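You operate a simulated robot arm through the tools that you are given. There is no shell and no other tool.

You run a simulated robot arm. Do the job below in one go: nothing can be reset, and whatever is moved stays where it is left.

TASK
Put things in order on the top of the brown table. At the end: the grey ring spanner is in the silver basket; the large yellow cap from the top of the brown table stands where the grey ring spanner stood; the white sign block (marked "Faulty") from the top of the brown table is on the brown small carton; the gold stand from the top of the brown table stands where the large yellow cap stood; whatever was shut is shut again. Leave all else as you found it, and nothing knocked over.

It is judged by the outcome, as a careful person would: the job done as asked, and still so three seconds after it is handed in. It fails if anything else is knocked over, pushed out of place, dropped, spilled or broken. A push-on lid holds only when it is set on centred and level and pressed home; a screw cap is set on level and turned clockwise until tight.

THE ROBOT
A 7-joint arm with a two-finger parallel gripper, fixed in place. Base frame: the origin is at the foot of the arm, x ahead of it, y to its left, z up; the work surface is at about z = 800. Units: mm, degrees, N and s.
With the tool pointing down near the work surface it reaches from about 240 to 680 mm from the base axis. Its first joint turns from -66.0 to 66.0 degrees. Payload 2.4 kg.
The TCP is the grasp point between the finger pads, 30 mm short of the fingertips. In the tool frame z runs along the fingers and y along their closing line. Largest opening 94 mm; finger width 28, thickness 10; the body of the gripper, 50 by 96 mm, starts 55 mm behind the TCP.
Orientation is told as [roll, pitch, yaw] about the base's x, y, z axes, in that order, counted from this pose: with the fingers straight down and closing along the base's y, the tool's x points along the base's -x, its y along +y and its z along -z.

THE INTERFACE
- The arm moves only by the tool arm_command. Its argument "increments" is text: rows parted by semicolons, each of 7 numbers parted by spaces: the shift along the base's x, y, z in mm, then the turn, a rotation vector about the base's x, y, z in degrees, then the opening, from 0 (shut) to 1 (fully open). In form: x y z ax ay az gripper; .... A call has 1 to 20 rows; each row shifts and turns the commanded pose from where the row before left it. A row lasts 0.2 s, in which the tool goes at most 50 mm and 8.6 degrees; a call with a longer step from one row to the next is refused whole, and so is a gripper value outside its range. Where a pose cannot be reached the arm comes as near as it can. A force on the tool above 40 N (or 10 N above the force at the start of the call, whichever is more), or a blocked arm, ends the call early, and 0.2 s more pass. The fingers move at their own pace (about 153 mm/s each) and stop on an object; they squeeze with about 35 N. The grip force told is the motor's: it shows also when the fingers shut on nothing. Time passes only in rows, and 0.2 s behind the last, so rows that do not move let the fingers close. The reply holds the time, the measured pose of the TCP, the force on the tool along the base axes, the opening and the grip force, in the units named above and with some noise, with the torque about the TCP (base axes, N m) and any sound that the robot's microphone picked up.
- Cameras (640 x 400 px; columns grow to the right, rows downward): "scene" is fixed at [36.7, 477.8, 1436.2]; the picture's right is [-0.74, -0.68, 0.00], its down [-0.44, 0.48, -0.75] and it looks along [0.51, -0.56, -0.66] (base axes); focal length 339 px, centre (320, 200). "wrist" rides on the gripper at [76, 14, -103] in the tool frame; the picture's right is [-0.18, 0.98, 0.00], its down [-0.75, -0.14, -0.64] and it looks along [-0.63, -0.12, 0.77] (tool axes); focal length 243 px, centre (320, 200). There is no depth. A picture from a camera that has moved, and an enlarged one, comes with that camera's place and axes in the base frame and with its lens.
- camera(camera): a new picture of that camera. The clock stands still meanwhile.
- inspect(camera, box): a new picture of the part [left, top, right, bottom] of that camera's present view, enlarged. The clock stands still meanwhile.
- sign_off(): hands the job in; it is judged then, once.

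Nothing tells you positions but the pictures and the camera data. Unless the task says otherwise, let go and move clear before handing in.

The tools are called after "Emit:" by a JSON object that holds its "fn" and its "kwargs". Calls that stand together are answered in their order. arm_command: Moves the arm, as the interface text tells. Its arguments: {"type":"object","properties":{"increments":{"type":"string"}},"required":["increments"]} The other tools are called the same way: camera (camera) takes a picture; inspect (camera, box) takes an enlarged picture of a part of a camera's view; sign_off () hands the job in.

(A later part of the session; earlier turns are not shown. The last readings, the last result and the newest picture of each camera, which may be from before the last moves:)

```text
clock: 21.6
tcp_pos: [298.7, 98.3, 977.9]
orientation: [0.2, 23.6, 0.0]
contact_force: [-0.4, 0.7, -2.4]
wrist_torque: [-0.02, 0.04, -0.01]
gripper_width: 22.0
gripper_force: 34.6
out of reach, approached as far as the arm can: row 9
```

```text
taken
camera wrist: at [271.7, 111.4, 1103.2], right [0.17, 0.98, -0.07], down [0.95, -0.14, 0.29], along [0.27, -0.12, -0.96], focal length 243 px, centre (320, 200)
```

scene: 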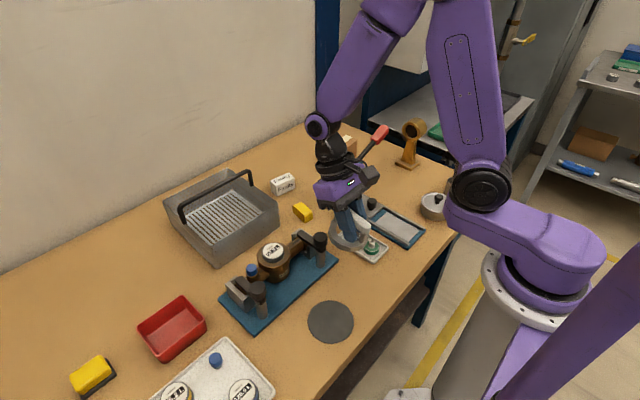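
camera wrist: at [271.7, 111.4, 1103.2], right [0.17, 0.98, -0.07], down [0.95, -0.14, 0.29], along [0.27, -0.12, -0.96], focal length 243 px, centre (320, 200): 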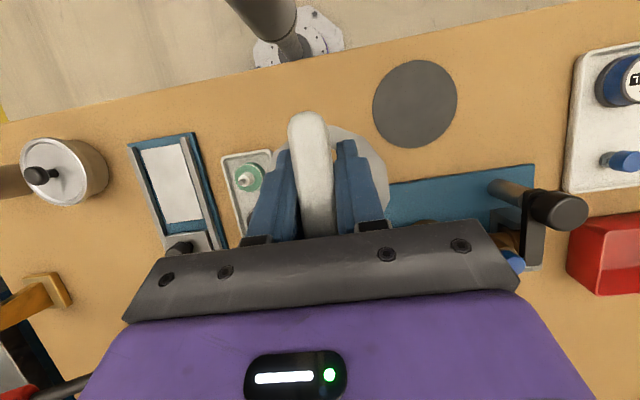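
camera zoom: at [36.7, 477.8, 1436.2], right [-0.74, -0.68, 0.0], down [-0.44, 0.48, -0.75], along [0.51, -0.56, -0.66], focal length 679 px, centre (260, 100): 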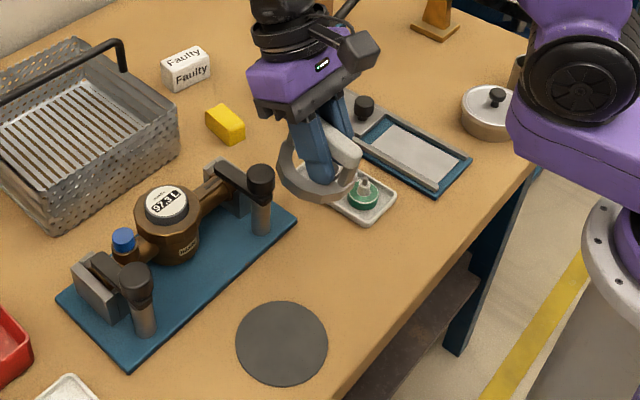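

The spanner now looks nearly level. I'll move back a little from the fixture plate and lower it.

Emit:
{"fn": "arm_command", "kwargs": {"increments": "-5 -3 -25 0 0 0 0;-5 -3 -25 0 0 0 0;-4 0 -25 0 0 0 0;0 0 -22 0 0 0 0;0 0 0 0 0 0 0"}}

Emit:
{"fn": "inspect", "kwargs": {"camera": "scene", "box": [290, 200, 400, 310]}}

Emit:
{"fn": "camera", "kwargs": {"camera": "wrist"}}

```text
clock: 22.8
tcp_pos: [285.4, 93.0, 882.0]
orientation: [0.1, 23.6, 0.2]
contact_force: [0.4, 0.4, -1.9]
wrist_torque: [0.04, 0.02, 0.0]
gripper_width: 22.2
gripper_force: 35.0
```

```text
3.64 times, centred on (345, 255) of scene
camera zoom: at [36.7, 477.8, 1436.2], right [-0.74, -0.68, 0.0], down [-0.44, 0.48, -0.75], along [0.51, -0.56, -0.66], focal length 1234 px, centre (229, 0)
```

zoom: 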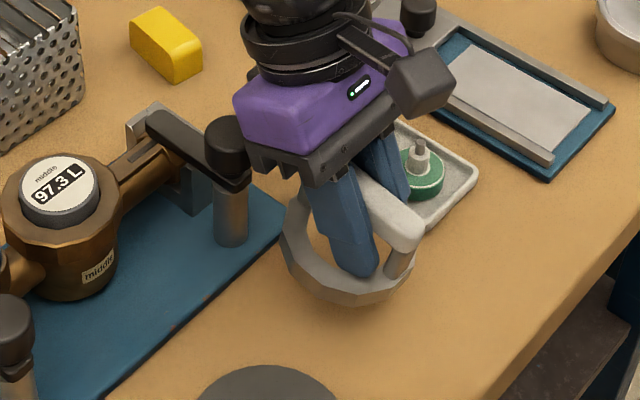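

```text
taken
camera wrist: at [257.0, 106.2, 1006.5], right [0.17, 0.98, -0.07], down [0.95, -0.14, 0.29], along [0.27, -0.12, -0.96], focal length 243 px, centre (320, 200)
```

wrist: 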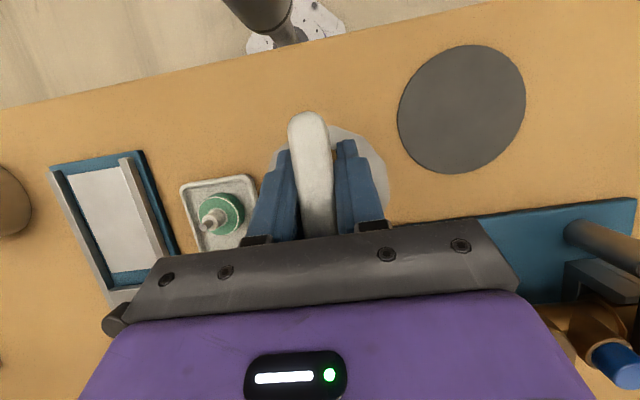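

Emit:
{"fn": "arm_command", "kwargs": {"increments": "0 0 -10 0 0 0 0;0 0 -4 0 0 0 0;0 0 -3 0 0 0 0;0 0 -2 0 0 0 0;0 0 0 0 0 0 0"}}

Emit:
{"fn": "inspect", "kwargs": {"camera": "scene", "box": [310, 220, 390, 300]}}

```text
clock: 24.0
tcp_pos: [284.2, 92.4, 862.9]
orientation: [0.1, 23.7, 0.1]
contact_force: [-0.2, -0.6, -2.4]
wrist_torque: [0.0, -0.02, 0.03]
gripper_width: 21.7
gripper_force: 35.4
```

```text
5.00 times, centred on (350, 260) of scene
camera zoom: at [36.7, 477.8, 1436.2], right [-0.74, -0.68, 0.0], down [-0.44, 0.48, -0.75], along [0.51, -0.56, -0.66], focal length 1697 px, centre (170, -100)
```

zoom: 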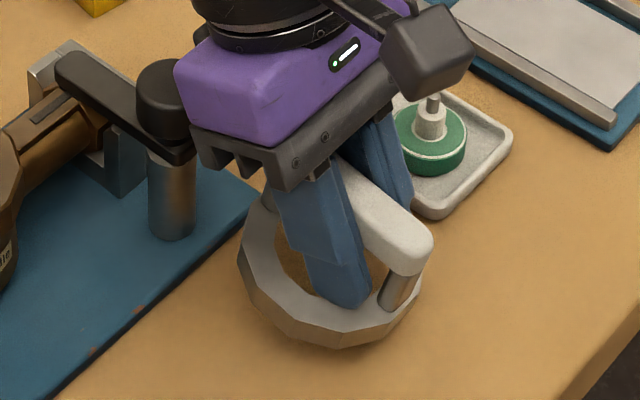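

Emit:
{"fn": "arm_command", "kwargs": {"increments": "0 0 -2 0 0 0 0;0 0 -2 0 0 0 0;0 0 0 0 0 0 0"}}

Emit:
{"fn": "inspect", "kwargs": {"camera": "scene", "box": [310, 220, 390, 300]}}

```text
clock: 24.8
tcp_pos: [283.8, 92.0, 859.7]
orientation: [0.0, 23.6, 0.1]
contact_force: [-0.7, -0.2, -2.2]
wrist_torque: [0.02, 0.01, 0.0]
gripper_width: 22.1
gripper_force: 34.7
```

```text
5.00 times, centred on (350, 260) of scene
camera zoom: at [36.7, 477.8, 1436.2], right [-0.74, -0.68, 0.0], down [-0.44, 0.48, -0.75], along [0.51, -0.56, -0.66], focal length 1697 px, centre (170, -100)
```

zoom: 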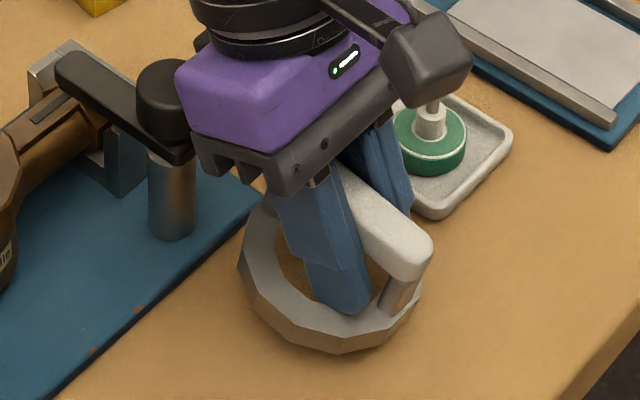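

Emit:
{"fn": "arm_command", "kwargs": {"increments": "0 0 -2 0 0 0 0;0 0 -2 0 0 0 0;0 0 0 0 0 0 0"}}

Emit:
{"fn": "inspect", "kwargs": {"camera": "scene", "box": [310, 220, 390, 300]}}

```text
clock: 25.6
tcp_pos: [284.5, 92.6, 855.5]
orientation: [0.1, 23.7, 0.0]
contact_force: [-10.0, -5.6, 10.1]
wrist_torque: [0.49, -1.34, -0.29]
gripper_width: 22.2
gripper_force: 34.9
```

```text
5.00 times, centred on (350, 260) of scene
camera zoom: at [36.3, 477.6, 1436.3], right [-0.74, -0.68, 0.0], down [-0.44, 0.48, -0.75], along [0.51, -0.56, -0.66], focal length 1697 px, centre (170, -100)
```

zoom: 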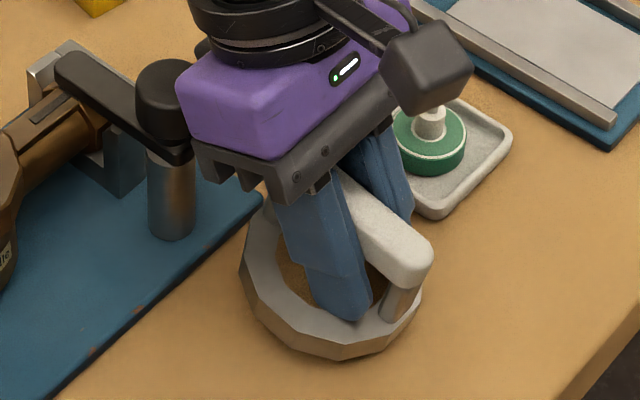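

The torque pattern says the gripper body is touching the clamp knob on the fixture, at about (351, 109, 905). I'll back away from it at once and check that it hasn't moved.

Emit:
{"fn": "arm_command", "kwargs": {"increments": "-3 -2 6 0 0 0 0;-8 -4 8 0 0 0 0;0 0 0 0 0 0 0"}}

Emit:
{"fn": "inspect", "kwargs": {"camera": "scene", "box": [200, 220, 360, 320]}}

Emit:
{"fn": "inspect", "kwargs": {"camera": "scene", "box": [310, 220, 390, 300]}}

```text
clock: 26.4
tcp_pos: [275.5, 85.3, 866.4]
orientation: [0.1, 23.7, 0.1]
contact_force: [0.0, 0.0, -2.4]
wrist_torque: [0.01, 0.01, 0.01]
gripper_width: 22.1
gripper_force: 34.8
```

```text
4.00 times, centred on (280, 270) of scene
camera zoom: at [36.7, 477.8, 1436.2], right [-0.74, -0.68, 0.0], down [-0.44, 0.48, -0.75], along [0.51, -0.56, -0.66], focal length 1357 px, centre (480, -80)
```

zoom: 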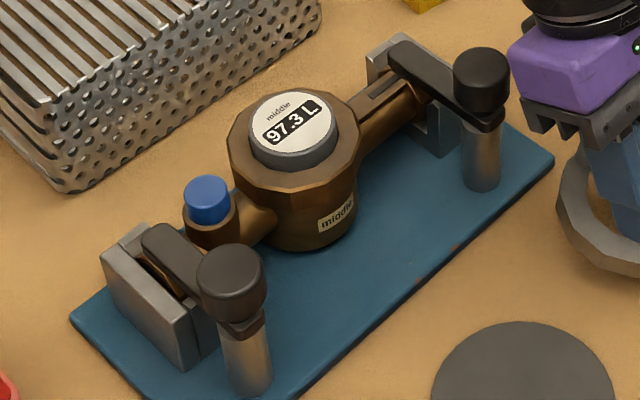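

```text
5.00 times, centred on (350, 260) of scene
camera zoom: at [36.7, 477.8, 1436.2], right [-0.74, -0.68, 0.0], down [-0.44, 0.48, -0.75], along [0.51, -0.56, -0.66], focal length 1697 px, centre (170, -100)
```

zoom: 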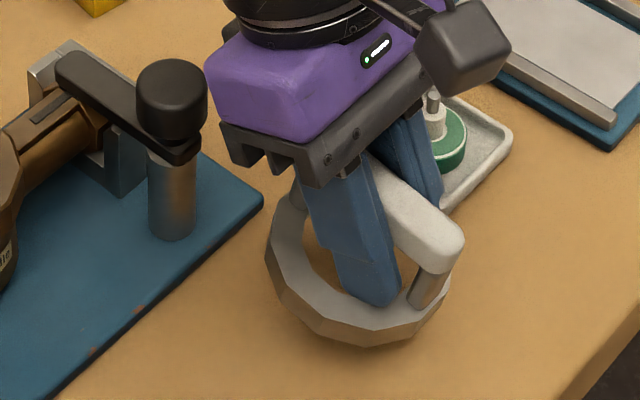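

The fixture is unchanged. I'll move a little further from the knob and lower the spanner to the table.

Emit:
{"fn": "arm_command", "kwargs": {"increments": "-8 0 -2 0 0 0 0;0 0 -4 0 0 0 0;0 0 -2 0 0 0 0;0 0 -2 0 0 0 0;0 0 -1 0 0 0 0;0 0 0 0 0 0 0"}}

Emit:
{"fn": "inspect", "kwargs": {"camera": "scene", "box": [310, 220, 390, 300]}}

```text
clock: 27.8
tcp_pos: [266.5, 85.6, 856.6]
orientation: [0.1, 23.6, 0.0]
contact_force: [0.3, -0.8, -2.2]
wrist_torque: [0.01, 0.02, -0.02]
gripper_width: 22.1
gripper_force: 35.3
```

```text
5.00 times, centred on (350, 260) of scene
camera zoom: at [36.7, 477.8, 1436.2], right [-0.74, -0.68, 0.0], down [-0.44, 0.48, -0.75], along [0.51, -0.56, -0.66], focal length 1697 px, centre (170, -100)
```

zoom: 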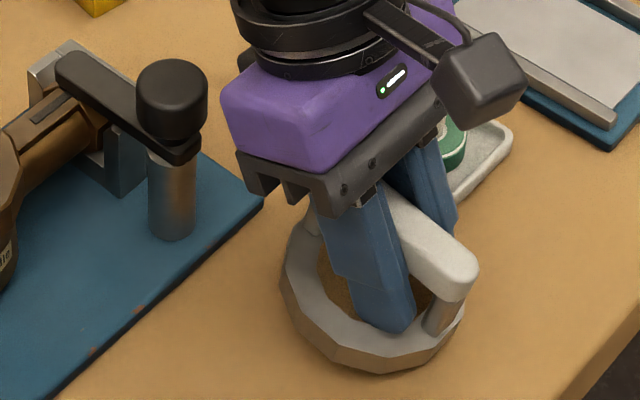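

Emit:
{"fn": "arm_command", "kwargs": {"increments": "0 0 -2 0 0 0 0;0 0 -2 0 0 0 0;0 0 0 0 0 0 0"}}

Emit:
{"fn": "arm_command", "kwargs": {"increments": "0 0 -2 0 0 0 0;0 0 0 0 0 0 0"}}

Emit:
{"fn": "inspect", "kwargs": {"camera": "scene", "box": [310, 220, 390, 300]}}

```text
clock: 28.6
tcp_pos: [265.5, 85.8, 851.2]
orientation: [0.1, 23.5, 0.1]
contact_force: [0.3, 0.1, -2.3]
wrist_torque: [0.01, 0.0, -0.01]
gripper_width: 22.1
gripper_force: 34.8
```

```text
clock: 29.2
tcp_pos: [266.5, 88.2, 850.0]
orientation: [0.2, 23.6, 0.1]
contact_force: [0.1, -0.6, -2.6]
wrist_torque: [0.0, 0.05, -0.01]
gripper_width: 22.1
gripper_force: 35.0
```

```text
5.00 times, centred on (350, 260) of scene
camera zoom: at [36.7, 477.8, 1436.2], right [-0.74, -0.68, 0.0], down [-0.44, 0.48, -0.75], along [0.51, -0.56, -0.66], focal length 1697 px, centre (170, -100)
```

zoom: 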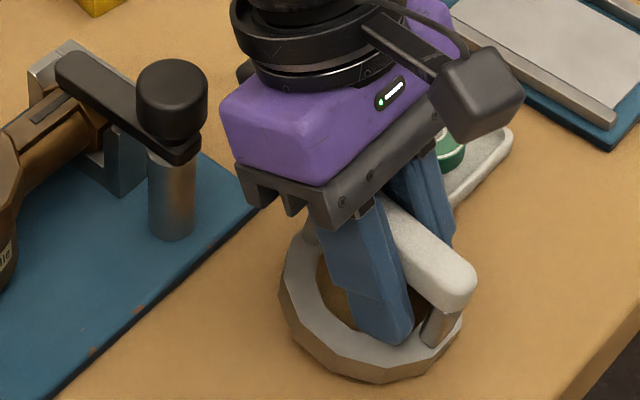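

Emit:
{"fn": "arm_command", "kwargs": {"increments": "0 0 -2 0 0 0 0;0 0 0 0 0 0 0"}}

Emit:
{"fn": "arm_command", "kwargs": {"increments": "0 0 -2 0 0 0 0;0 0 0 0 0 0 0"}}

Emit:
{"fn": "inspect", "kwargs": {"camera": "scene", "box": [310, 220, 390, 300]}}

Emit:
{"fn": "camera", "kwargs": {"camera": "wrist"}}

```text
clock: 29.8
tcp_pos: [266.0, 86.9, 848.0]
orientation: [0.1, 23.6, 0.1]
contact_force: [0.5, 1.0, -2.1]
wrist_torque: [0.0, 0.0, -0.02]
gripper_width: 21.9
gripper_force: 35.0
```

```text
clock: 30.4
tcp_pos: [266.8, 86.8, 847.0]
orientation: [0.1, 23.6, 0.1]
contact_force: [1.9, 0.1, 8.7]
wrist_torque: [-0.11, 0.21, 0.02]
gripper_width: 22.0
gripper_force: 35.3
```

```text
5.00 times, centred on (350, 260) of scene
camera zoom: at [36.6, 477.8, 1436.2], right [-0.74, -0.68, 0.0], down [-0.44, 0.48, -0.75], along [0.51, -0.56, -0.66], focal length 1697 px, centre (170, -100)
```

zoom: 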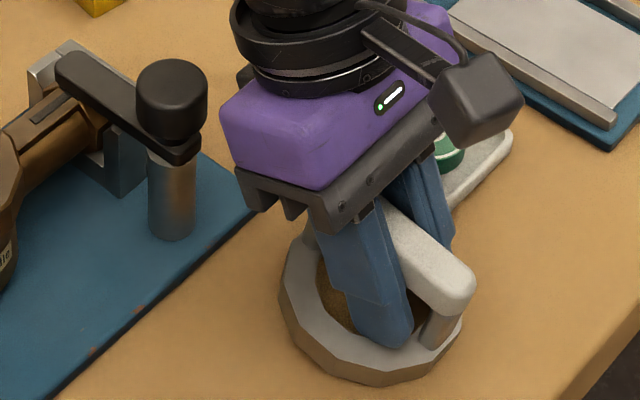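

```text
taken
camera wrist: at [238.6, 100.0, 971.4], right [0.17, 0.98, -0.07], down [0.95, -0.14, 0.29], along [0.27, -0.12, -0.96], focal length 243 px, centre (320, 200)
```

wrist: 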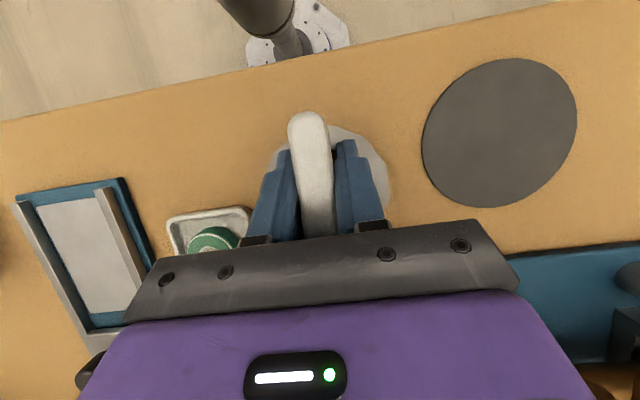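

The spanner's near edge has touched the table at about 11 N. I'll press a couple of millimetres more so it settles flat.

Emit:
{"fn": "arm_command", "kwargs": {"increments": "0 0 -1.5 0 0 0 0;0 0 -1 0 0 0 0;0 0 0 0 0 0 0"}}

Emit:
{"fn": "inspect", "kwargs": {"camera": "scene", "box": [310, 220, 390, 300]}}

```text
clock: 30.8
tcp_pos: [267.0, 87.1, 846.9]
orientation: [0.2, 23.7, 0.2]
contact_force: [0.7, -1.1, 3.3]
wrist_torque: [-0.1, 0.1, 0.04]
gripper_width: 22.0
gripper_force: 34.9
stopped in row 1: the force on the tool passed its limit at 48 N (the readings are from after the stop); the commanded pose is now the measured one
```

```text
5.00 times, centred on (350, 260) of scene
camera zoom: at [36.6, 477.8, 1436.2], right [-0.74, -0.68, 0.0], down [-0.44, 0.48, -0.75], along [0.51, -0.56, -0.66], focal length 1697 px, centre (170, -100)
```

zoom: 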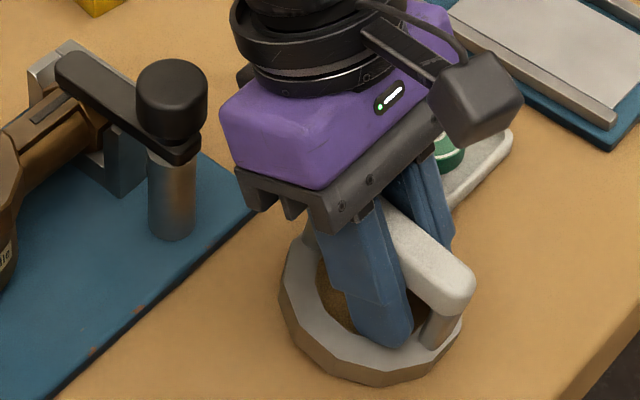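

It's firmly down. I'll open the fingers slightly to let it settle, and look.

Emit:
{"fn": "arm_command", "kwargs": {"increments": "0 0 0 0 0 0 0.3;0 0 0 0 0 0 0.3;0 0 0 0 0 0 0.3"}}

Emit:
{"fn": "inspect", "kwargs": {"camera": "scene", "box": [310, 220, 390, 300]}}

```text
clock: 31.6
tcp_pos: [265.7, 86.9, 846.0]
orientation: [0.2, 23.7, 0.2]
contact_force: [4.0, -0.3, 13.4]
wrist_torque: [-0.17, 0.27, 0.05]
gripper_width: 22.2
gripper_force: 0.1
```

```text
5.00 times, centred on (350, 260) of scene
camera zoom: at [36.6, 477.8, 1436.2], right [-0.74, -0.68, 0.0], down [-0.44, 0.48, -0.75], along [0.51, -0.56, -0.66], focal length 1697 px, centre (170, -100)
```

zoom: 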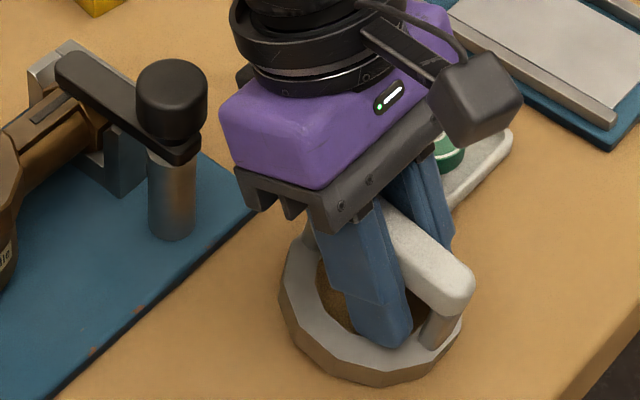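

Emit:
{"fn": "arm_command", "kwargs": {"increments": "0 0 1 0 0 0 0.35;0 0 1 0 0 0 0.45;0 0 0 0 0 0 0.45;0 0 0 0 0 0 0.45"}}

Emit:
{"fn": "inspect", "kwargs": {"camera": "scene", "box": [310, 220, 390, 300]}}

```text
clock: 32.6
tcp_pos: [266.5, 86.4, 848.7]
orientation: [0.2, 23.7, 0.1]
contact_force: [0.3, 0.3, 0.4]
wrist_torque: [-0.01, -0.01, -0.01]
gripper_width: 42.0
gripper_force: 0.1
```

```text
5.00 times, centred on (350, 260) of scene
camera zoom: at [36.7, 477.8, 1436.2], right [-0.74, -0.68, 0.0], down [-0.44, 0.48, -0.75], along [0.51, -0.56, -0.66], focal length 1697 px, centre (170, -100)
```

zoom: 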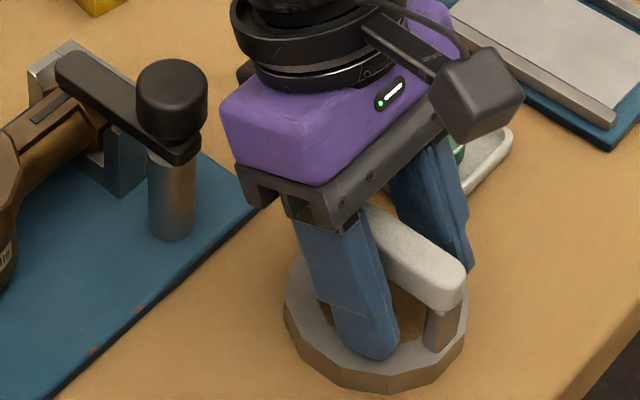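

The spanner stands flat on the table. I'll rise clear, straighten the tool and look for the regrip.

Emit:
{"fn": "arm_command", "kwargs": {"increments": "2 0 15 0 0 0 0.6;5 0 25 0 0 0 0.6;0 0 25 0 -7.9 0 0.6;0 0 20 0 -7.9 0 0.6;0 0 15 0 -7.9 0 0.6;0 0 0 0 0 0 0.6"}}

Emit:
{"fn": "camera", "kwargs": {"camera": "wrist"}}

Emit:
{"fn": "inspect", "kwargs": {"camera": "scene", "box": [310, 220, 390, 300]}}

```text
clock: 34.0
tcp_pos: [276.5, 85.4, 943.9]
orientation: [0.2, -0.1, 0.1]
contact_force: [0.2, -0.3, -0.1]
wrist_torque: [-0.02, 0.02, 0.0]
gripper_width: 56.3
gripper_force: 0.0
out of reach, approached as far as the arm can: row 3
```

```text
taken
camera wrist: at [200.5, 98.7, 1046.7], right [0.18, 0.98, 0.0], down [0.75, -0.14, 0.64], along [0.63, -0.11, -0.77], focal length 243 px, centre (320, 200)
```

wrist: 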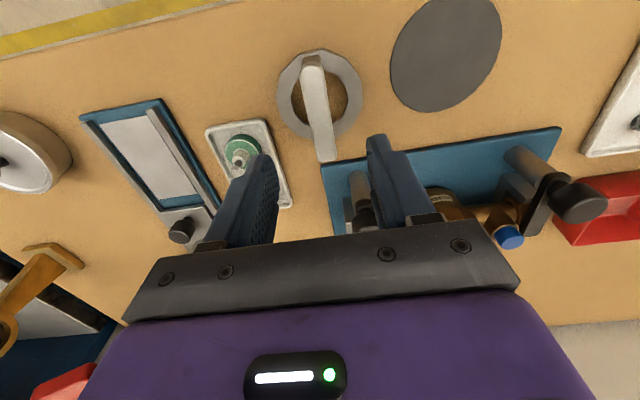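

```text
5.00 times, centred on (350, 260) of scene
camera zoom: at [36.7, 477.8, 1436.2], right [-0.74, -0.68, 0.0], down [-0.44, 0.48, -0.75], along [0.51, -0.56, -0.66], focal length 1697 px, centre (170, -100)
```

zoom: 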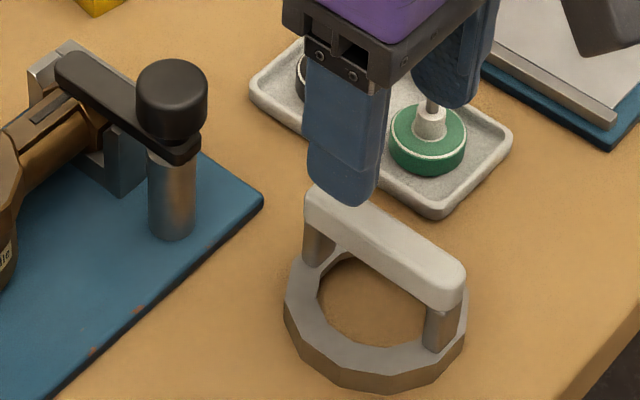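

The bar now lies along x, centred at about (271, 85). I'll go straight down and regrip it squarely.

Emit:
{"fn": "arm_command", "kwargs": {"increments": "-4 0 -30 0 0 0 0.6;0 0 -30 0 0 0 0.6;0 0 -15 0 0 0 0.6;0 0 -12 0 0 0 0.6;0 0 0 0 0 0 0.6;0 0 0 0 0 0 0;0 0 0 0 0 0 0;0 0 0 0 0 0 0"}}

Emit:
{"fn": "inspect", "kwargs": {"camera": "scene", "box": [310, 220, 390, 300]}}

```text
clock: 35.8
tcp_pos: [271.7, 83.4, 858.2]
orientation: [0.2, 0.0, 0.1]
contact_force: [0.5, 0.9, -0.6]
wrist_torque: [-0.01, 0.01, 0.0]
gripper_width: 22.1
gripper_force: 35.5
```

```text
5.00 times, centred on (350, 260) of scene
camera zoom: at [36.7, 477.8, 1436.2], right [-0.74, -0.68, 0.0], down [-0.44, 0.48, -0.75], along [0.51, -0.56, -0.66], focal length 1697 px, centre (170, -100)
```

zoom: 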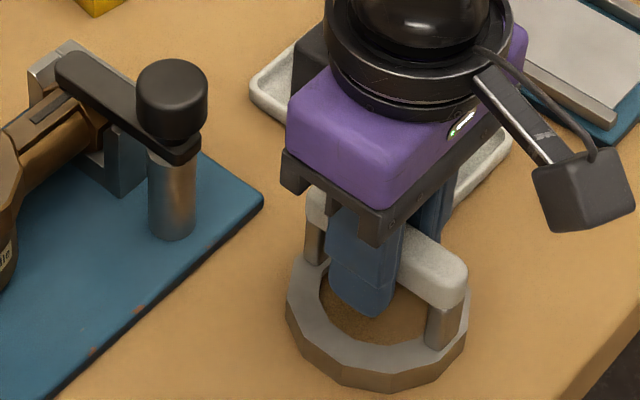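

Gripped squarely. I'll lift it and carry it back over the fixture, this time lining up at x≈572 so the ring passes in front of the handle before sliding under it.

Emit:
{"fn": "arm_command", "kwargs": {"increments": "0 0 10 0 0 0 0;0 0 25 0 0 0 0;0 0 30 0 0 0 0;0 0 30 0 0 0 0;0 0 25 0 0 0 0;30 9.7 5 0 0 0 0;30 9.7 5 0 0 0 0;30 9.7 5 0 0 0 0;30 9.7 5 0 0 0 0;30 9.7 5 0 0 0 0;30 9.7 5 0 0 0 0;30 9.7 5 0 0 0 0;30 9.7 5 0 0 0 0;30 9.7 5 0 0 0 0;30 9.7 5 0 0 0 0;0 0 0 0 0 0 0"}}

Emit:
{"fn": "inspect", "kwargs": {"camera": "scene", "box": [155, 110, 295, 270]}}

Emit:
{"fn": "camera", "kwargs": {"camera": "wrist"}}

```text
clock: 39.2
tcp_pos: [571.6, 185.5, 1027.0]
orientation: [0.2, -0.1, 0.1]
contact_force: [0.0, 0.0, -3.4]
wrist_torque: [-0.02, 0.01, 0.02]
gripper_width: 22.0
gripper_force: 34.9
```

```text
2.50 times, centred on (225, 190) of scene
camera zoom: at [36.7, 477.8, 1436.2], right [-0.74, -0.68, 0.0], down [-0.44, 0.48, -0.75], along [0.51, -0.56, -0.66], focal length 848 px, centre (558, 225)
```

zoom: 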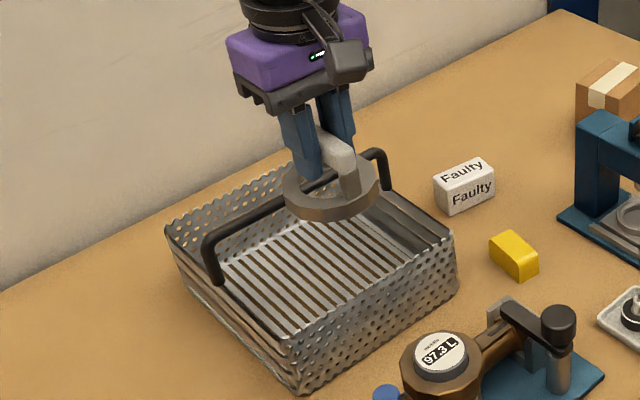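

```text
taken
camera wrist: at [496.3, 198.3, 1130.0], right [0.18, 0.98, 0.0], down [0.75, -0.14, 0.64], along [0.63, -0.11, -0.77], focal length 243 px, centre (320, 200)
```

wrist: 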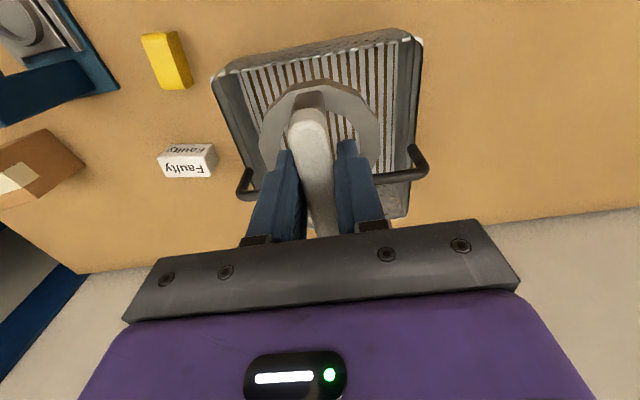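

Emit:
{"fn": "arm_command", "kwargs": {"increments": "0 -3 -26 0 0 0 0;0 0 -26 0 0 0 0;0 0 -14 0 0 0 0;0 0 -12 0 0 0 0;0 0 0 0 0 0 0"}}

Emit:
{"fn": "inspect", "kwargs": {"camera": "scene", "box": [155, 110, 295, 270]}}

Emit:
{"fn": "inspect", "kwargs": {"camera": "wrist", "box": [160, 0, 480, 240]}}

```text
clock: 40.4
tcp_pos: [571.5, 179.7, 949.5]
orientation: [0.1, 0.1, 0.2]
contact_force: [1.4, 0.1, -2.4]
wrist_torque: [0.0, 0.02, -0.02]
gripper_width: 21.9
gripper_force: 35.4
```

```text
2.50 times, centred on (225, 190) of scene
camera zoom: at [36.7, 477.8, 1436.2], right [-0.74, -0.68, 0.0], down [-0.44, 0.48, -0.75], along [0.51, -0.56, -0.66], focal length 848 px, centre (558, 225)
```

zoom: 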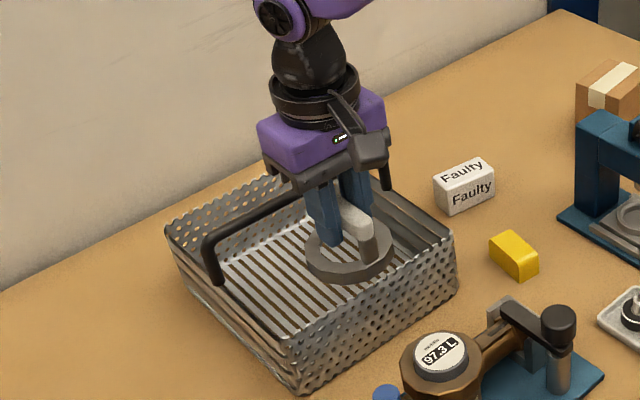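

```text
1.67 times, centred on (320, 120) of wrist
camera zoom: at [496.5, 193.3, 1052.3], right [0.18, 0.98, 0.0], down [0.75, -0.14, 0.64], along [0.63, -0.11, -0.77], focal length 404 px, centre (320, 333)
```

zoom: 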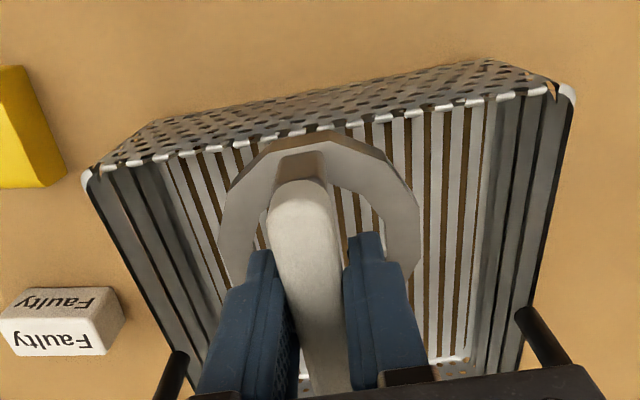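

The ring has passed below the handle level. I'll slide it forward 20 mm, then lower it to the floor.

Emit:
{"fn": "arm_command", "kwargs": {"increments": "10 0 0 0 0 0 0;10 0 0 0 0 0 0;0 0 -20 0 0 0 0;0 0 -20 0 0 0 0;0 0 -20 0 0 0 0;0 0 -12 0 0 0 0;0 0 0 0 0 0 0"}}

Emit:
{"fn": "inspect", "kwargs": {"camera": "scene", "box": [155, 110, 295, 270]}}

Emit:
{"fn": "inspect", "kwargs": {"camera": "wrist", "box": [160, 0, 480, 240]}}

```text
clock: 42.0
tcp_pos: [591.9, 179.8, 877.0]
orientation: [0.2, 0.0, 0.2]
contact_force: [0.3, -1.0, -2.9]
wrist_torque: [-0.04, 0.0, -0.02]
gripper_width: 22.1
gripper_force: 35.0
```

```text
2.50 times, centred on (225, 190) of scene
camera zoom: at [36.7, 477.8, 1436.2], right [-0.74, -0.68, 0.0], down [-0.44, 0.48, -0.75], along [0.51, -0.56, -0.66], focal length 848 px, centre (558, 225)
```

zoom: 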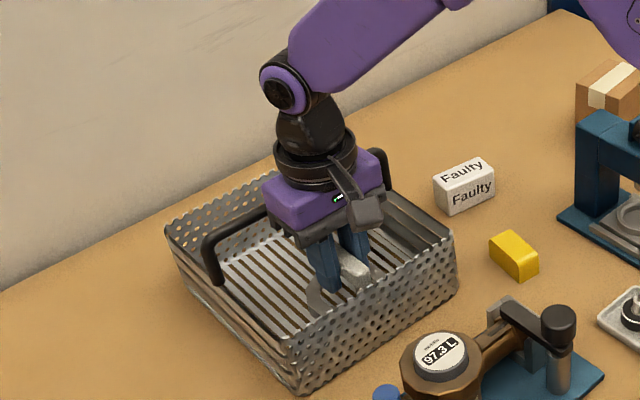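

```text
1.67 times, centred on (320, 120) of wrist
camera zoom: at [516.7, 194.3, 980.4], right [0.18, 0.98, 0.0], down [0.75, -0.14, 0.64], along [0.63, -0.11, -0.77], focal length 404 px, centre (320, 333)
```

zoom: 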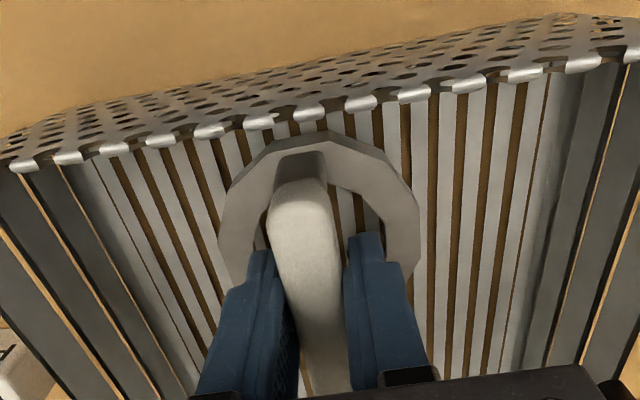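

Emit:
{"fn": "arm_command", "kwargs": {"increments": "0 0 -5 0 0 0 0;0 0 -4 0 0 0 0;0 0 -2 0 0 0 0;0 0 0 0 0 0 0"}}

```text
clock: 43.0
tcp_pos: [593.0, 179.6, 866.0]
orientation: [0.2, -0.1, 0.1]
contact_force: [-0.7, -0.1, -1.9]
wrist_torque: [-0.01, 0.0, 0.01]
gripper_width: 22.3
gripper_force: 34.5
```

The spanner is free all round and just above the basket floor. I'll feel for the floor in 1–2 mm steps.

Emit:
{"fn": "arm_command", "kwargs": {"increments": "0 0 -2 0 0 0 0;0 0 0 0 0 0 0"}}

Emit:
{"fn": "arm_command", "kwargs": {"increments": "0 0 -1.5 0 0 0 0;0 0 0 0 0 0 0"}}

Emit:
{"fn": "arm_command", "kwargs": {"increments": "0 0 -1 0 0 0 0;0 0 0 0 0 0 0"}}

```text
clock: 43.6
tcp_pos: [591.9, 179.7, 864.1]
orientation: [0.3, 0.0, 0.1]
contact_force: [-0.5, 0.2, -2.3]
wrist_torque: [-0.02, -0.01, 0.0]
gripper_width: 21.9
gripper_force: 35.1
```

```text
clock: 44.2
tcp_pos: [591.9, 180.1, 862.8]
orientation: [0.1, 0.0, 0.2]
contact_force: [-1.0, -0.1, -2.0]
wrist_torque: [0.0, 0.0, 0.02]
gripper_width: 21.9
gripper_force: 34.5
```

```text
clock: 44.8
tcp_pos: [592.2, 179.3, 861.8]
orientation: [0.2, 0.0, 0.1]
contact_force: [-0.2, 0.6, -2.2]
wrist_torque: [-0.02, 0.01, 0.0]
gripper_width: 22.2
gripper_force: 34.9
```

Emit:
{"fn": "arm_command", "kwargs": {"increments": "0 0 -1 0 0 0 0;0 0 0 0 0 0 0"}}

Emit:
{"fn": "arm_command", "kwargs": {"increments": "0 0 -1 0 0 0 0;0 0 0 0 0 0 0"}}

```text
clock: 45.4
tcp_pos: [591.3, 179.4, 860.9]
orientation: [0.1, -0.1, 0.2]
contact_force: [-0.3, 0.1, 3.5]
wrist_torque: [-0.19, -0.05, -0.01]
gripper_width: 22.1
gripper_force: 35.3
```

```text
clock: 46.0
tcp_pos: [591.8, 180.0, 861.3]
orientation: [0.2, 0.0, 0.1]
contact_force: [-6.8, -1.6, 21.9]
wrist_torque: [-0.04, 0.04, 0.0]
gripper_width: 22.1
gripper_force: 35.4
```

It's on the floor. I'll release and rise clear.

Emit:
{"fn": "arm_command", "kwargs": {"increments": "0 0 1 0 0 0 0;0 0 0 0 0 0 0.4;0 0 0 0 0 0 0.45;0 0 0 0 0 0 0.45;0 0 20 0 0 0 0.45;0 0 30 0 0 0 0.45;0 0 40 0 0 0 0.45;0 0 40 0 0 0 0.45;0 0 0 0 0 0 0.45"}}

Emit:
{"fn": "inspect", "kwargs": {"camera": "scene", "box": [155, 110, 295, 270]}}

Emit:
{"fn": "camera", "kwargs": {"camera": "wrist"}}

```text
clock: 48.0
tcp_pos: [592.0, 178.6, 989.6]
orientation: [0.2, -0.1, 0.1]
contact_force: [0.0, 0.5, 0.7]
wrist_torque: [0.01, -0.01, -0.03]
gripper_width: 42.3
gripper_force: 0.1
```

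```text
2.50 times, centred on (225, 190) of scene
camera zoom: at [36.6, 477.8, 1436.2], right [-0.74, -0.68, 0.0], down [-0.44, 0.48, -0.75], along [0.51, -0.56, -0.66], focal length 848 px, centre (558, 225)
```

zoom: 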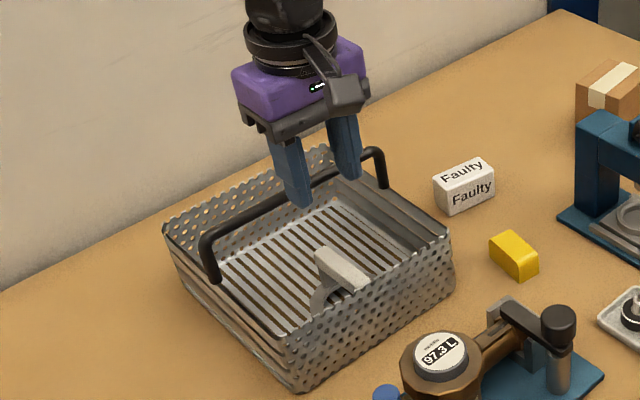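

```text
taken
camera wrist: at [516.3, 192.6, 1092.0], right [0.18, 0.98, 0.0], down [0.75, -0.14, 0.64], along [0.63, -0.11, -0.77], focal length 243 px, centre (320, 200)
```

wrist: 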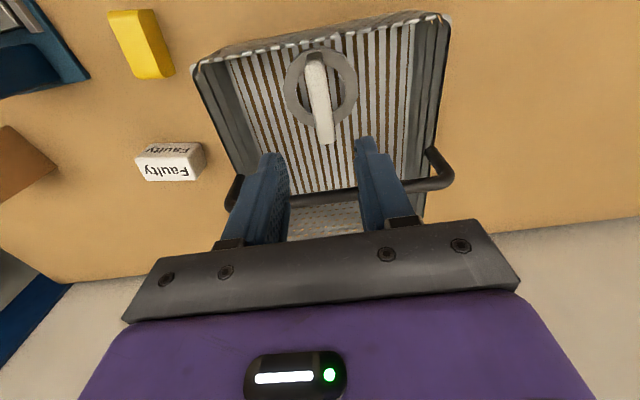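

The spanner lies flat in the basket and the basket is in place. Before moving the "Faulty" block I'll look closely at it, the carton and the press lever.

Emit:
{"fn": "arm_command", "kwargs": {"increments": "-10 -25 25 0 0 -3 0.45;-10 -35 25 0 0 -3 0.45;-10 -35 25 0 0 -3 0.45;-10 -35 25 0 0 -3 0.45;-10 -35 20 0 0 -3 0.45;-10 -35 0 0 0 -3 0.45;-10 -35 0 0 0 -3 0.45;0 -35 0 0 0 -3 0.45;0 -35 0 0 0 0 0.45;0 0 0 0 0 0 0.45"}}

Emit:
{"fn": "camera", "kwargs": {"camera": "wrist"}}

Emit:
{"fn": "camera", "kwargs": {"camera": "scene"}}

```text
clock: 50.2
tcp_pos: [521.9, -125.7, 1111.1]
orientation: [0.3, 0.0, -23.8]
contact_force: [-0.2, -0.1, 0.2]
wrist_torque: [0.0, -0.01, 0.02]
gripper_width: 42.3
gripper_force: 0.1
```

```text
taken
camera wrist: at [458.9, -82.9, 1213.5], right [0.57, 0.82, 0.0], down [0.63, -0.44, 0.64], along [0.53, -0.36, -0.77], focal length 243 px, centre (320, 200)
```

wrist: 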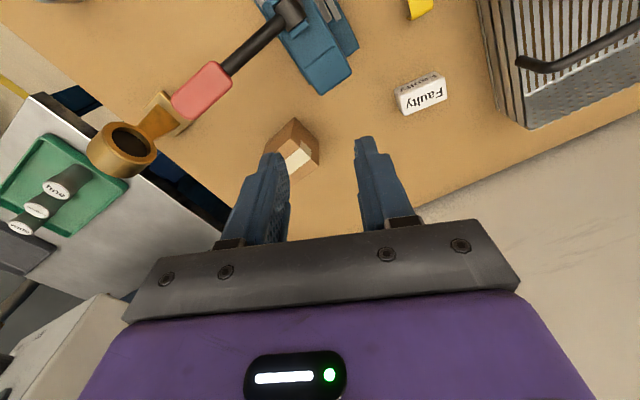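

```text
taken
```

scene: 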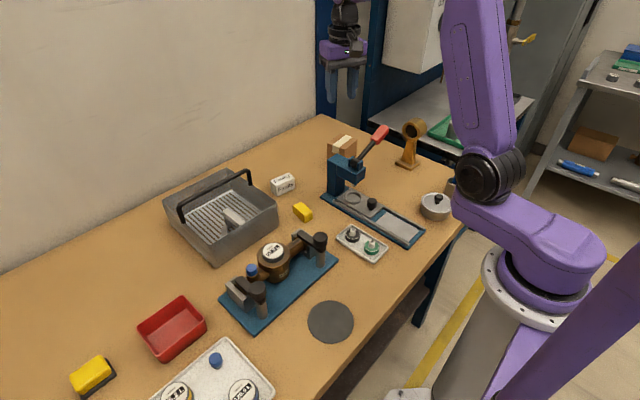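

Emit:
{"fn": "inspect", "kwargs": {"camera": "wrist", "box": [230, 40, 470, 200]}}

Emit:
{"fn": "inspect", "kwargs": {"camera": "scene", "box": [260, 120, 400, 220]}}

Emit:
{"fn": "inspect", "kwargs": {"camera": "wrist", "box": [60, 0, 280, 200]}}

```text
2.50 times, centred on (350, 120) of wrist
camera zoom: at [458.9, -82.9, 1213.5], right [0.57, 0.82, 0.0], down [0.63, -0.44, 0.64], along [0.53, -0.36, -0.77], focal length 606 px, centre (245, 400)
```

zoom: 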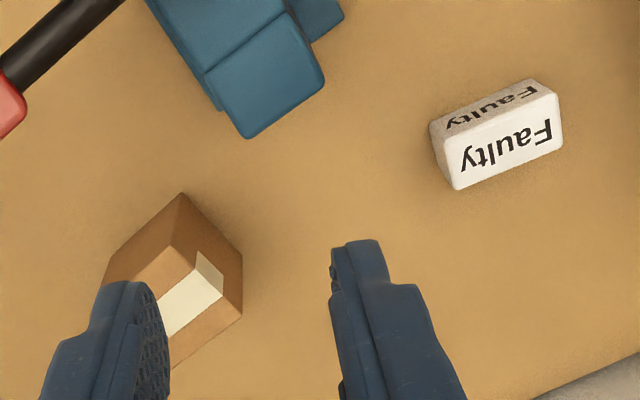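

```text
4.00 times, centred on (330, 170) of scene
camera zoom: at [36.7, 477.8, 1436.2], right [-0.74, -0.68, 0.0], down [-0.44, 0.48, -0.75], along [0.51, -0.56, -0.66], focal length 1357 px, centre (280, 320)
```

zoom: 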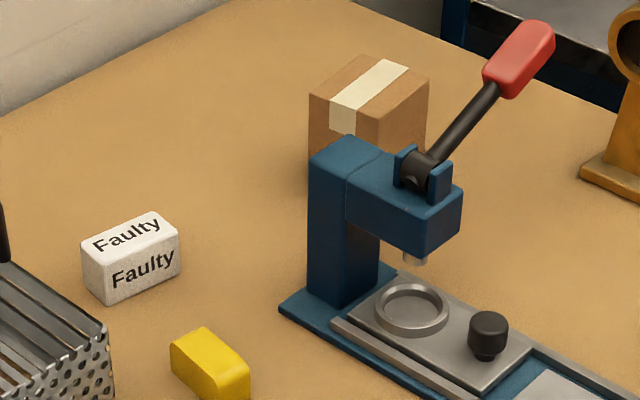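

```text
2.00 times, centred on (170, 100) of wrist
camera zoom: at [458.9, -82.9, 1213.5], right [0.57, 0.82, 0.0], down [0.63, -0.44, 0.64], along [0.53, -0.36, -0.77], focal length 485 px, centre (620, 400)
```

zoom: 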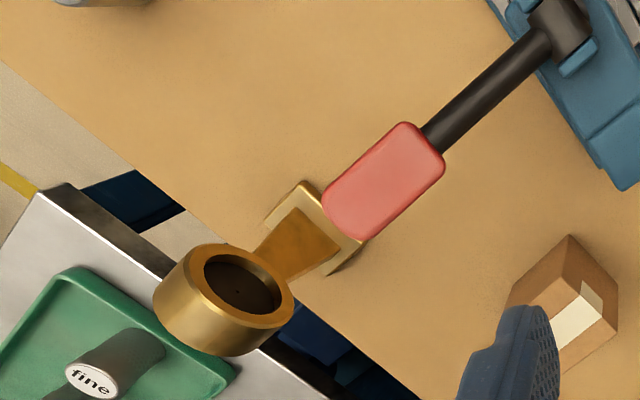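

Emit:
{"fn": "inspect", "kwargs": {"camera": "wrist", "box": [260, 105, 330, 185]}}

Emit:
{"fn": "inspect", "kwargs": {"camera": "wrist", "box": [390, 60, 460, 120]}}

Emit:
{"fn": "inspect", "kwargs": {"camera": "scene", "box": [325, 125, 375, 175]}}

Emit:
{"fn": "inspect", "kwargs": {"camera": "scene", "box": [260, 160, 320, 210]}}

```text
5.00 times, centred on (295, 145) of wrist
camera zoom: at [458.9, -82.9, 1213.5], right [0.57, 0.82, 0.0], down [0.63, -0.44, 0.64], along [0.53, -0.36, -0.77], focal length 1213 px, centre (445, 475)
```

zoom: 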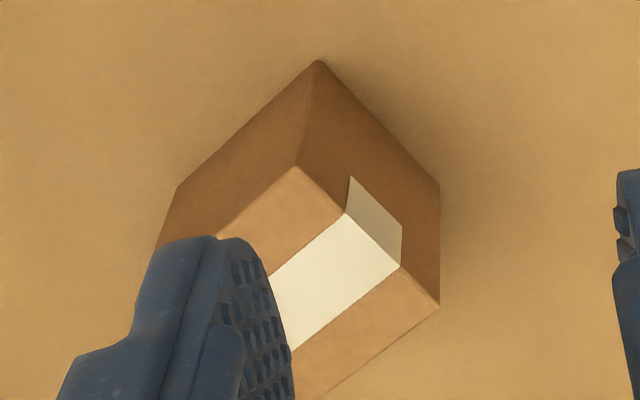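

```text
6.67 times, centred on (425, 90) of wrist
camera zoom: at [458.9, -82.9, 1213.5], right [0.57, 0.82, 0.0], down [0.63, -0.44, 0.64], along [0.53, -0.36, -0.77], focal length 1618 px, centre (-380, 933)
```

zoom: 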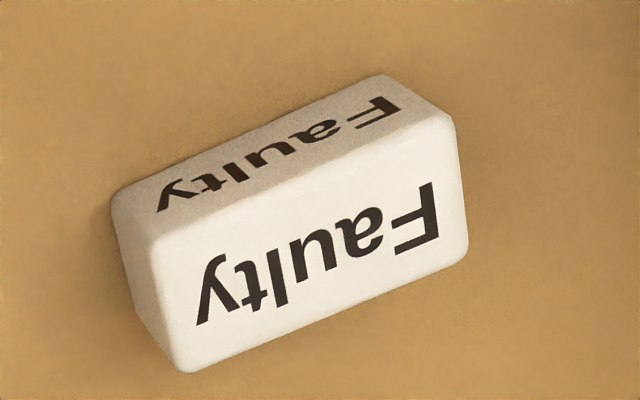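

```text
8.00 times, centred on (350, 150) of scene
camera zoom: at [36.7, 477.8, 1436.2], right [-0.74, -0.68, 0.0], down [-0.44, 0.48, -0.75], along [0.51, -0.56, -0.66], focal length 2715 px, centre (80, 600)
```

zoom: 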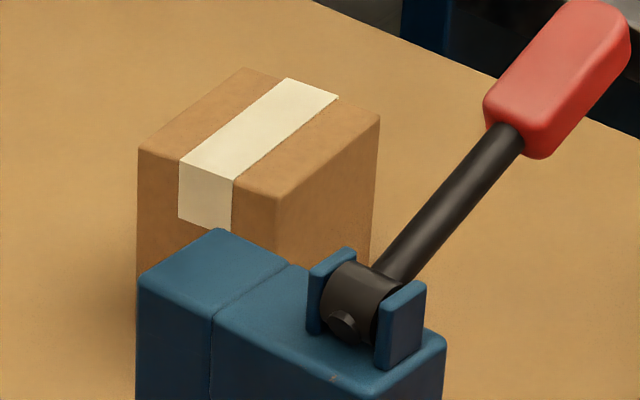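

```text
8.00 times, centred on (290, 185) of scene
camera zoom: at [36.7, 477.8, 1436.2], right [-0.74, -0.68, 0.0], down [-0.44, 0.48, -0.75], along [0.51, -0.56, -0.66], focal length 2715 px, centre (560, 320)
```

zoom: 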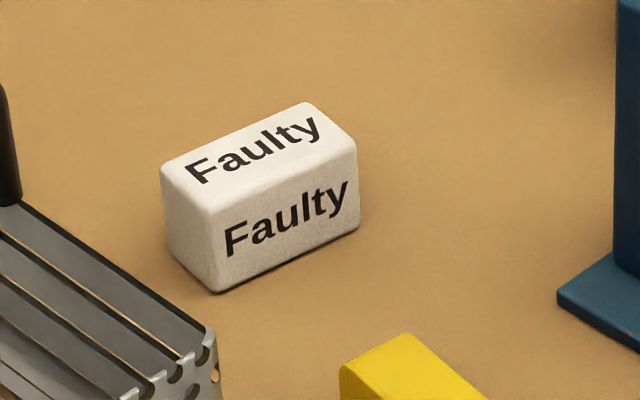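

The block is about 63×33×37 mm, centred near (643, −20) and turned −9°. The carton's top is near (599, −241) at z≈881. I'll go above the block with the fingers along its length and check.

Emit:
{"fn": "arm_command", "kwargs": {"increments": "25 22 -10 0 0 4.9 0.87;25 22 -20 0 0 4.9 0.87;25 22 -30 0 0 5 0.87;25 22 -35 0 0 0 0.87;21 17.7 -35 0 0 0 0.87;0 0 -40 0 0 0 0.87;0 0 -30 0 0 0 0.87;0 0 0 0 0 0 0.87"}}

Emit:
{"fn": "camera", "kwargs": {"camera": "wrist"}}

Emit:
{"fn": "inspect", "kwargs": {"camera": "scene", "box": [240, 110, 360, 220]}}

```text
clock: 52.0
tcp_pos: [643.9, -19.9, 910.4]
orientation: [0.2, 0.0, -9.2]
contact_force: [-0.5, -0.4, -0.8]
wrist_torque: [0.01, 0.03, 0.01]
gripper_width: 82.1
gripper_force: 0.0
```

```text
taken
camera wrist: at [571.9, 6.0, 1014.0], right [0.34, 0.94, 0.0], down [0.72, -0.26, 0.64], along [0.61, -0.21, -0.77], focal length 243 px, centre (320, 200)
```

wrist: 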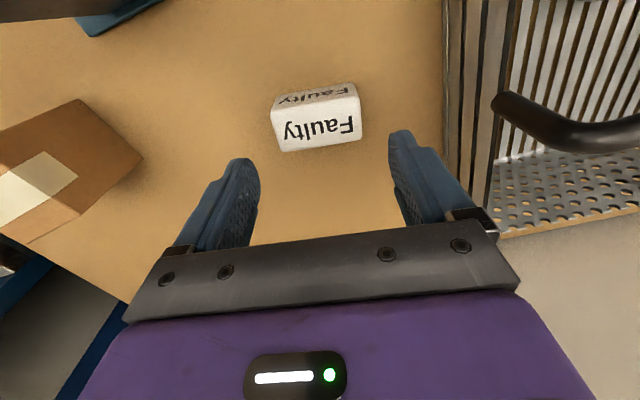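

```text
3.64 times, centred on (300, 165) of scene
camera zoom: at [36.7, 477.8, 1436.2], right [-0.74, -0.68, 0.0], down [-0.44, 0.48, -0.75], along [0.51, -0.56, -0.66], focal length 1234 px, centre (393, 327)
```

zoom: 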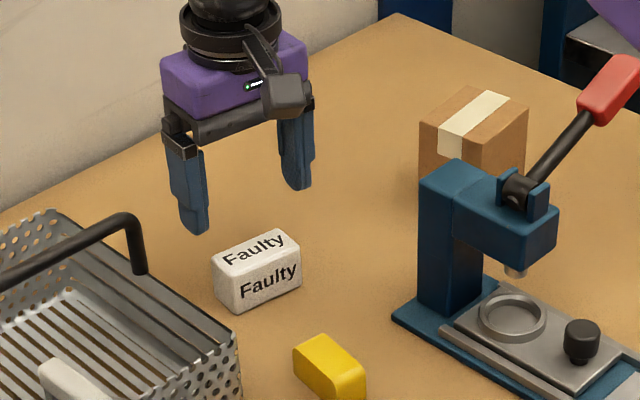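

The fingers are lined up around the block. I'll go down and close.

Emit:
{"fn": "arm_command", "kwargs": {"increments": "-1 0 -30 0 0 0 0.87;0 0 -26 0 0 0 0.87;0 0 -12 0 0 0 0.87;0 0 -8 0 0 0 0.87;0 0 0 0 0 0 0.87;0 0 0 0 0 0 0.5;0 0 0 0 0 0 0.5;0 0 0 0 0 0 0.5"}}

Emit:
{"fn": "camera", "kwargs": {"camera": "wrist"}}

```text
clock: 53.8
tcp_pos: [642.7, -19.4, 834.0]
orientation: [0.2, 0.0, -9.0]
contact_force: [0.3, 0.2, 0.3]
wrist_torque: [0.03, 0.01, 0.02]
gripper_width: 69.4
gripper_force: 35.0
```

```text
taken
camera wrist: at [570.5, 6.2, 937.0], right [0.34, 0.94, 0.0], down [0.72, -0.26, 0.64], along [0.61, -0.21, -0.77], focal length 243 px, centre (320, 200)
```

wrist: 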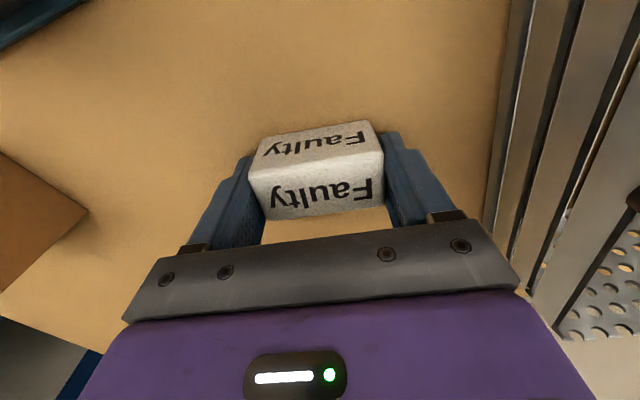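

Gripped at 69 mm. I'll lift it and carry it over to the carton.

Emit:
{"fn": "arm_command", "kwargs": {"increments": "0 0 10 0 0 0 0.5;0 0 30 0 0 0 0.5;0 0 40 0 0 0 0.5;0 0 40 0 0 0 0.5;0 0 40 0 0 0 0.5;-7.3 -37 0 0 0 2.8 0.5;-7.3 -37 0 0 0 2.8 0.5;-7.3 -37 0 0 0 2.8 0.5;-7.3 -37 0 0 0 2.8 0.5;-7.3 -37 0 0 0 2.8 0.5;-7.3 -36.5 0 0 0 2.8 0.5;0 0 0 0 0 0 0.5"}}

Emit:
{"fn": "camera", "kwargs": {"camera": "wrist"}}

Emit:
{"fn": "inspect", "kwargs": {"camera": "scene", "box": [290, 60, 410, 180]}}

```text
clock: 56.4
tcp_pos: [595.9, -239.9, 993.6]
orientation: [0.2, 0.0, 7.7]
contact_force: [-0.1, 0.3, -1.2]
wrist_torque: [0.01, 0.0, -0.01]
gripper_width: 69.8
gripper_force: 34.6
```

```text
taken
camera wrist: at [520.3, -236.3, 1096.9], right [0.05, 1.0, 0.0], down [0.77, -0.04, 0.64], along [0.64, -0.03, -0.77], focal length 243 px, centre (320, 200)
```

wrist: 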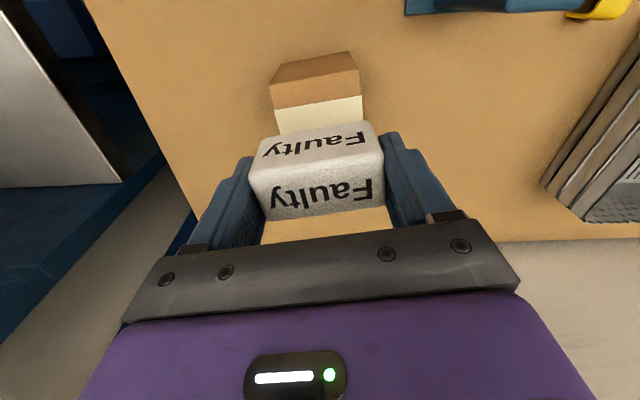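

```text
3.33 times, centred on (350, 120) of scene
camera zoom: at [36.7, 477.8, 1436.2], right [-0.74, -0.68, 0.0], down [-0.44, 0.48, -0.75], along [0.51, -0.56, -0.66], focal length 1131 px, centre (220, 467)
```

zoom: 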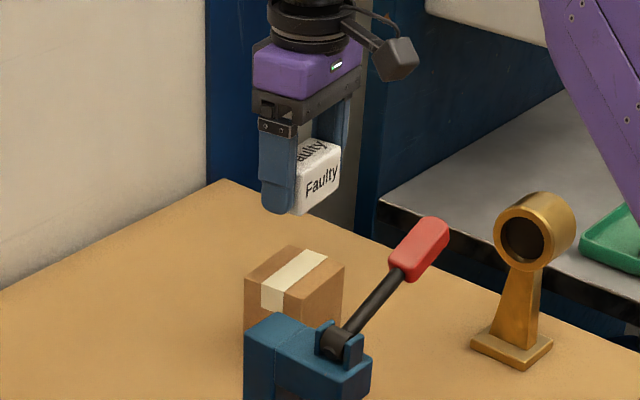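

Emit:
{"fn": "arm_command", "kwargs": {"increments": "3 0 -25 0 0 0 0.5;0 0 -25 0 0 0 0.5;0 0 -15 0 0 0 0.5;0 0 -7 0 0 0 0.5;0 0 0 0 0 0 0.5"}}

Emit:
{"fn": "inspect", "kwargs": {"camera": "scene", "box": [290, 60, 410, 180]}}

Emit:
{"fn": "inspect", "kwargs": {"camera": "wrist", "box": [200, 0, 440, 240]}}

```text
clock: 57.6
tcp_pos: [601.0, -239.6, 922.4]
orientation: [0.2, 0.0, 7.7]
contact_force: [-0.4, 0.3, -1.1]
wrist_torque: [0.01, 0.04, -0.01]
gripper_width: 69.6
gripper_force: 34.7
```

```text
3.33 times, centred on (350, 120) of scene
camera zoom: at [36.7, 477.8, 1436.2], right [-0.74, -0.68, 0.0], down [-0.44, 0.48, -0.75], along [0.51, -0.56, -0.66], focal length 1131 px, centre (220, 467)
```

zoom: 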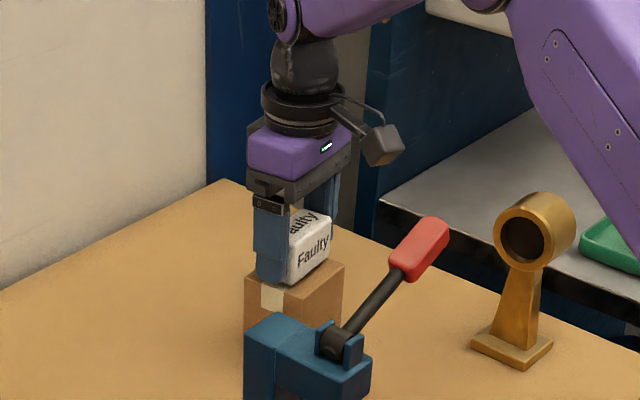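

```text
1.67 times, centred on (320, 120) of wrist
camera zoom: at [525.4, -236.9, 1026.0], right [0.05, 1.0, 0.0], down [0.77, -0.04, 0.64], along [0.64, -0.03, -0.77], focal length 404 px, centre (320, 333)
```

zoom: 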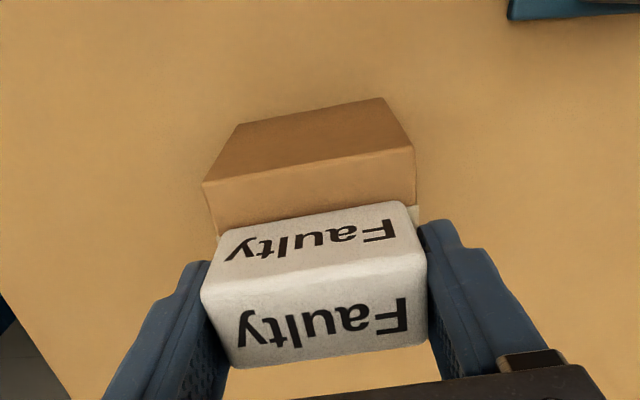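

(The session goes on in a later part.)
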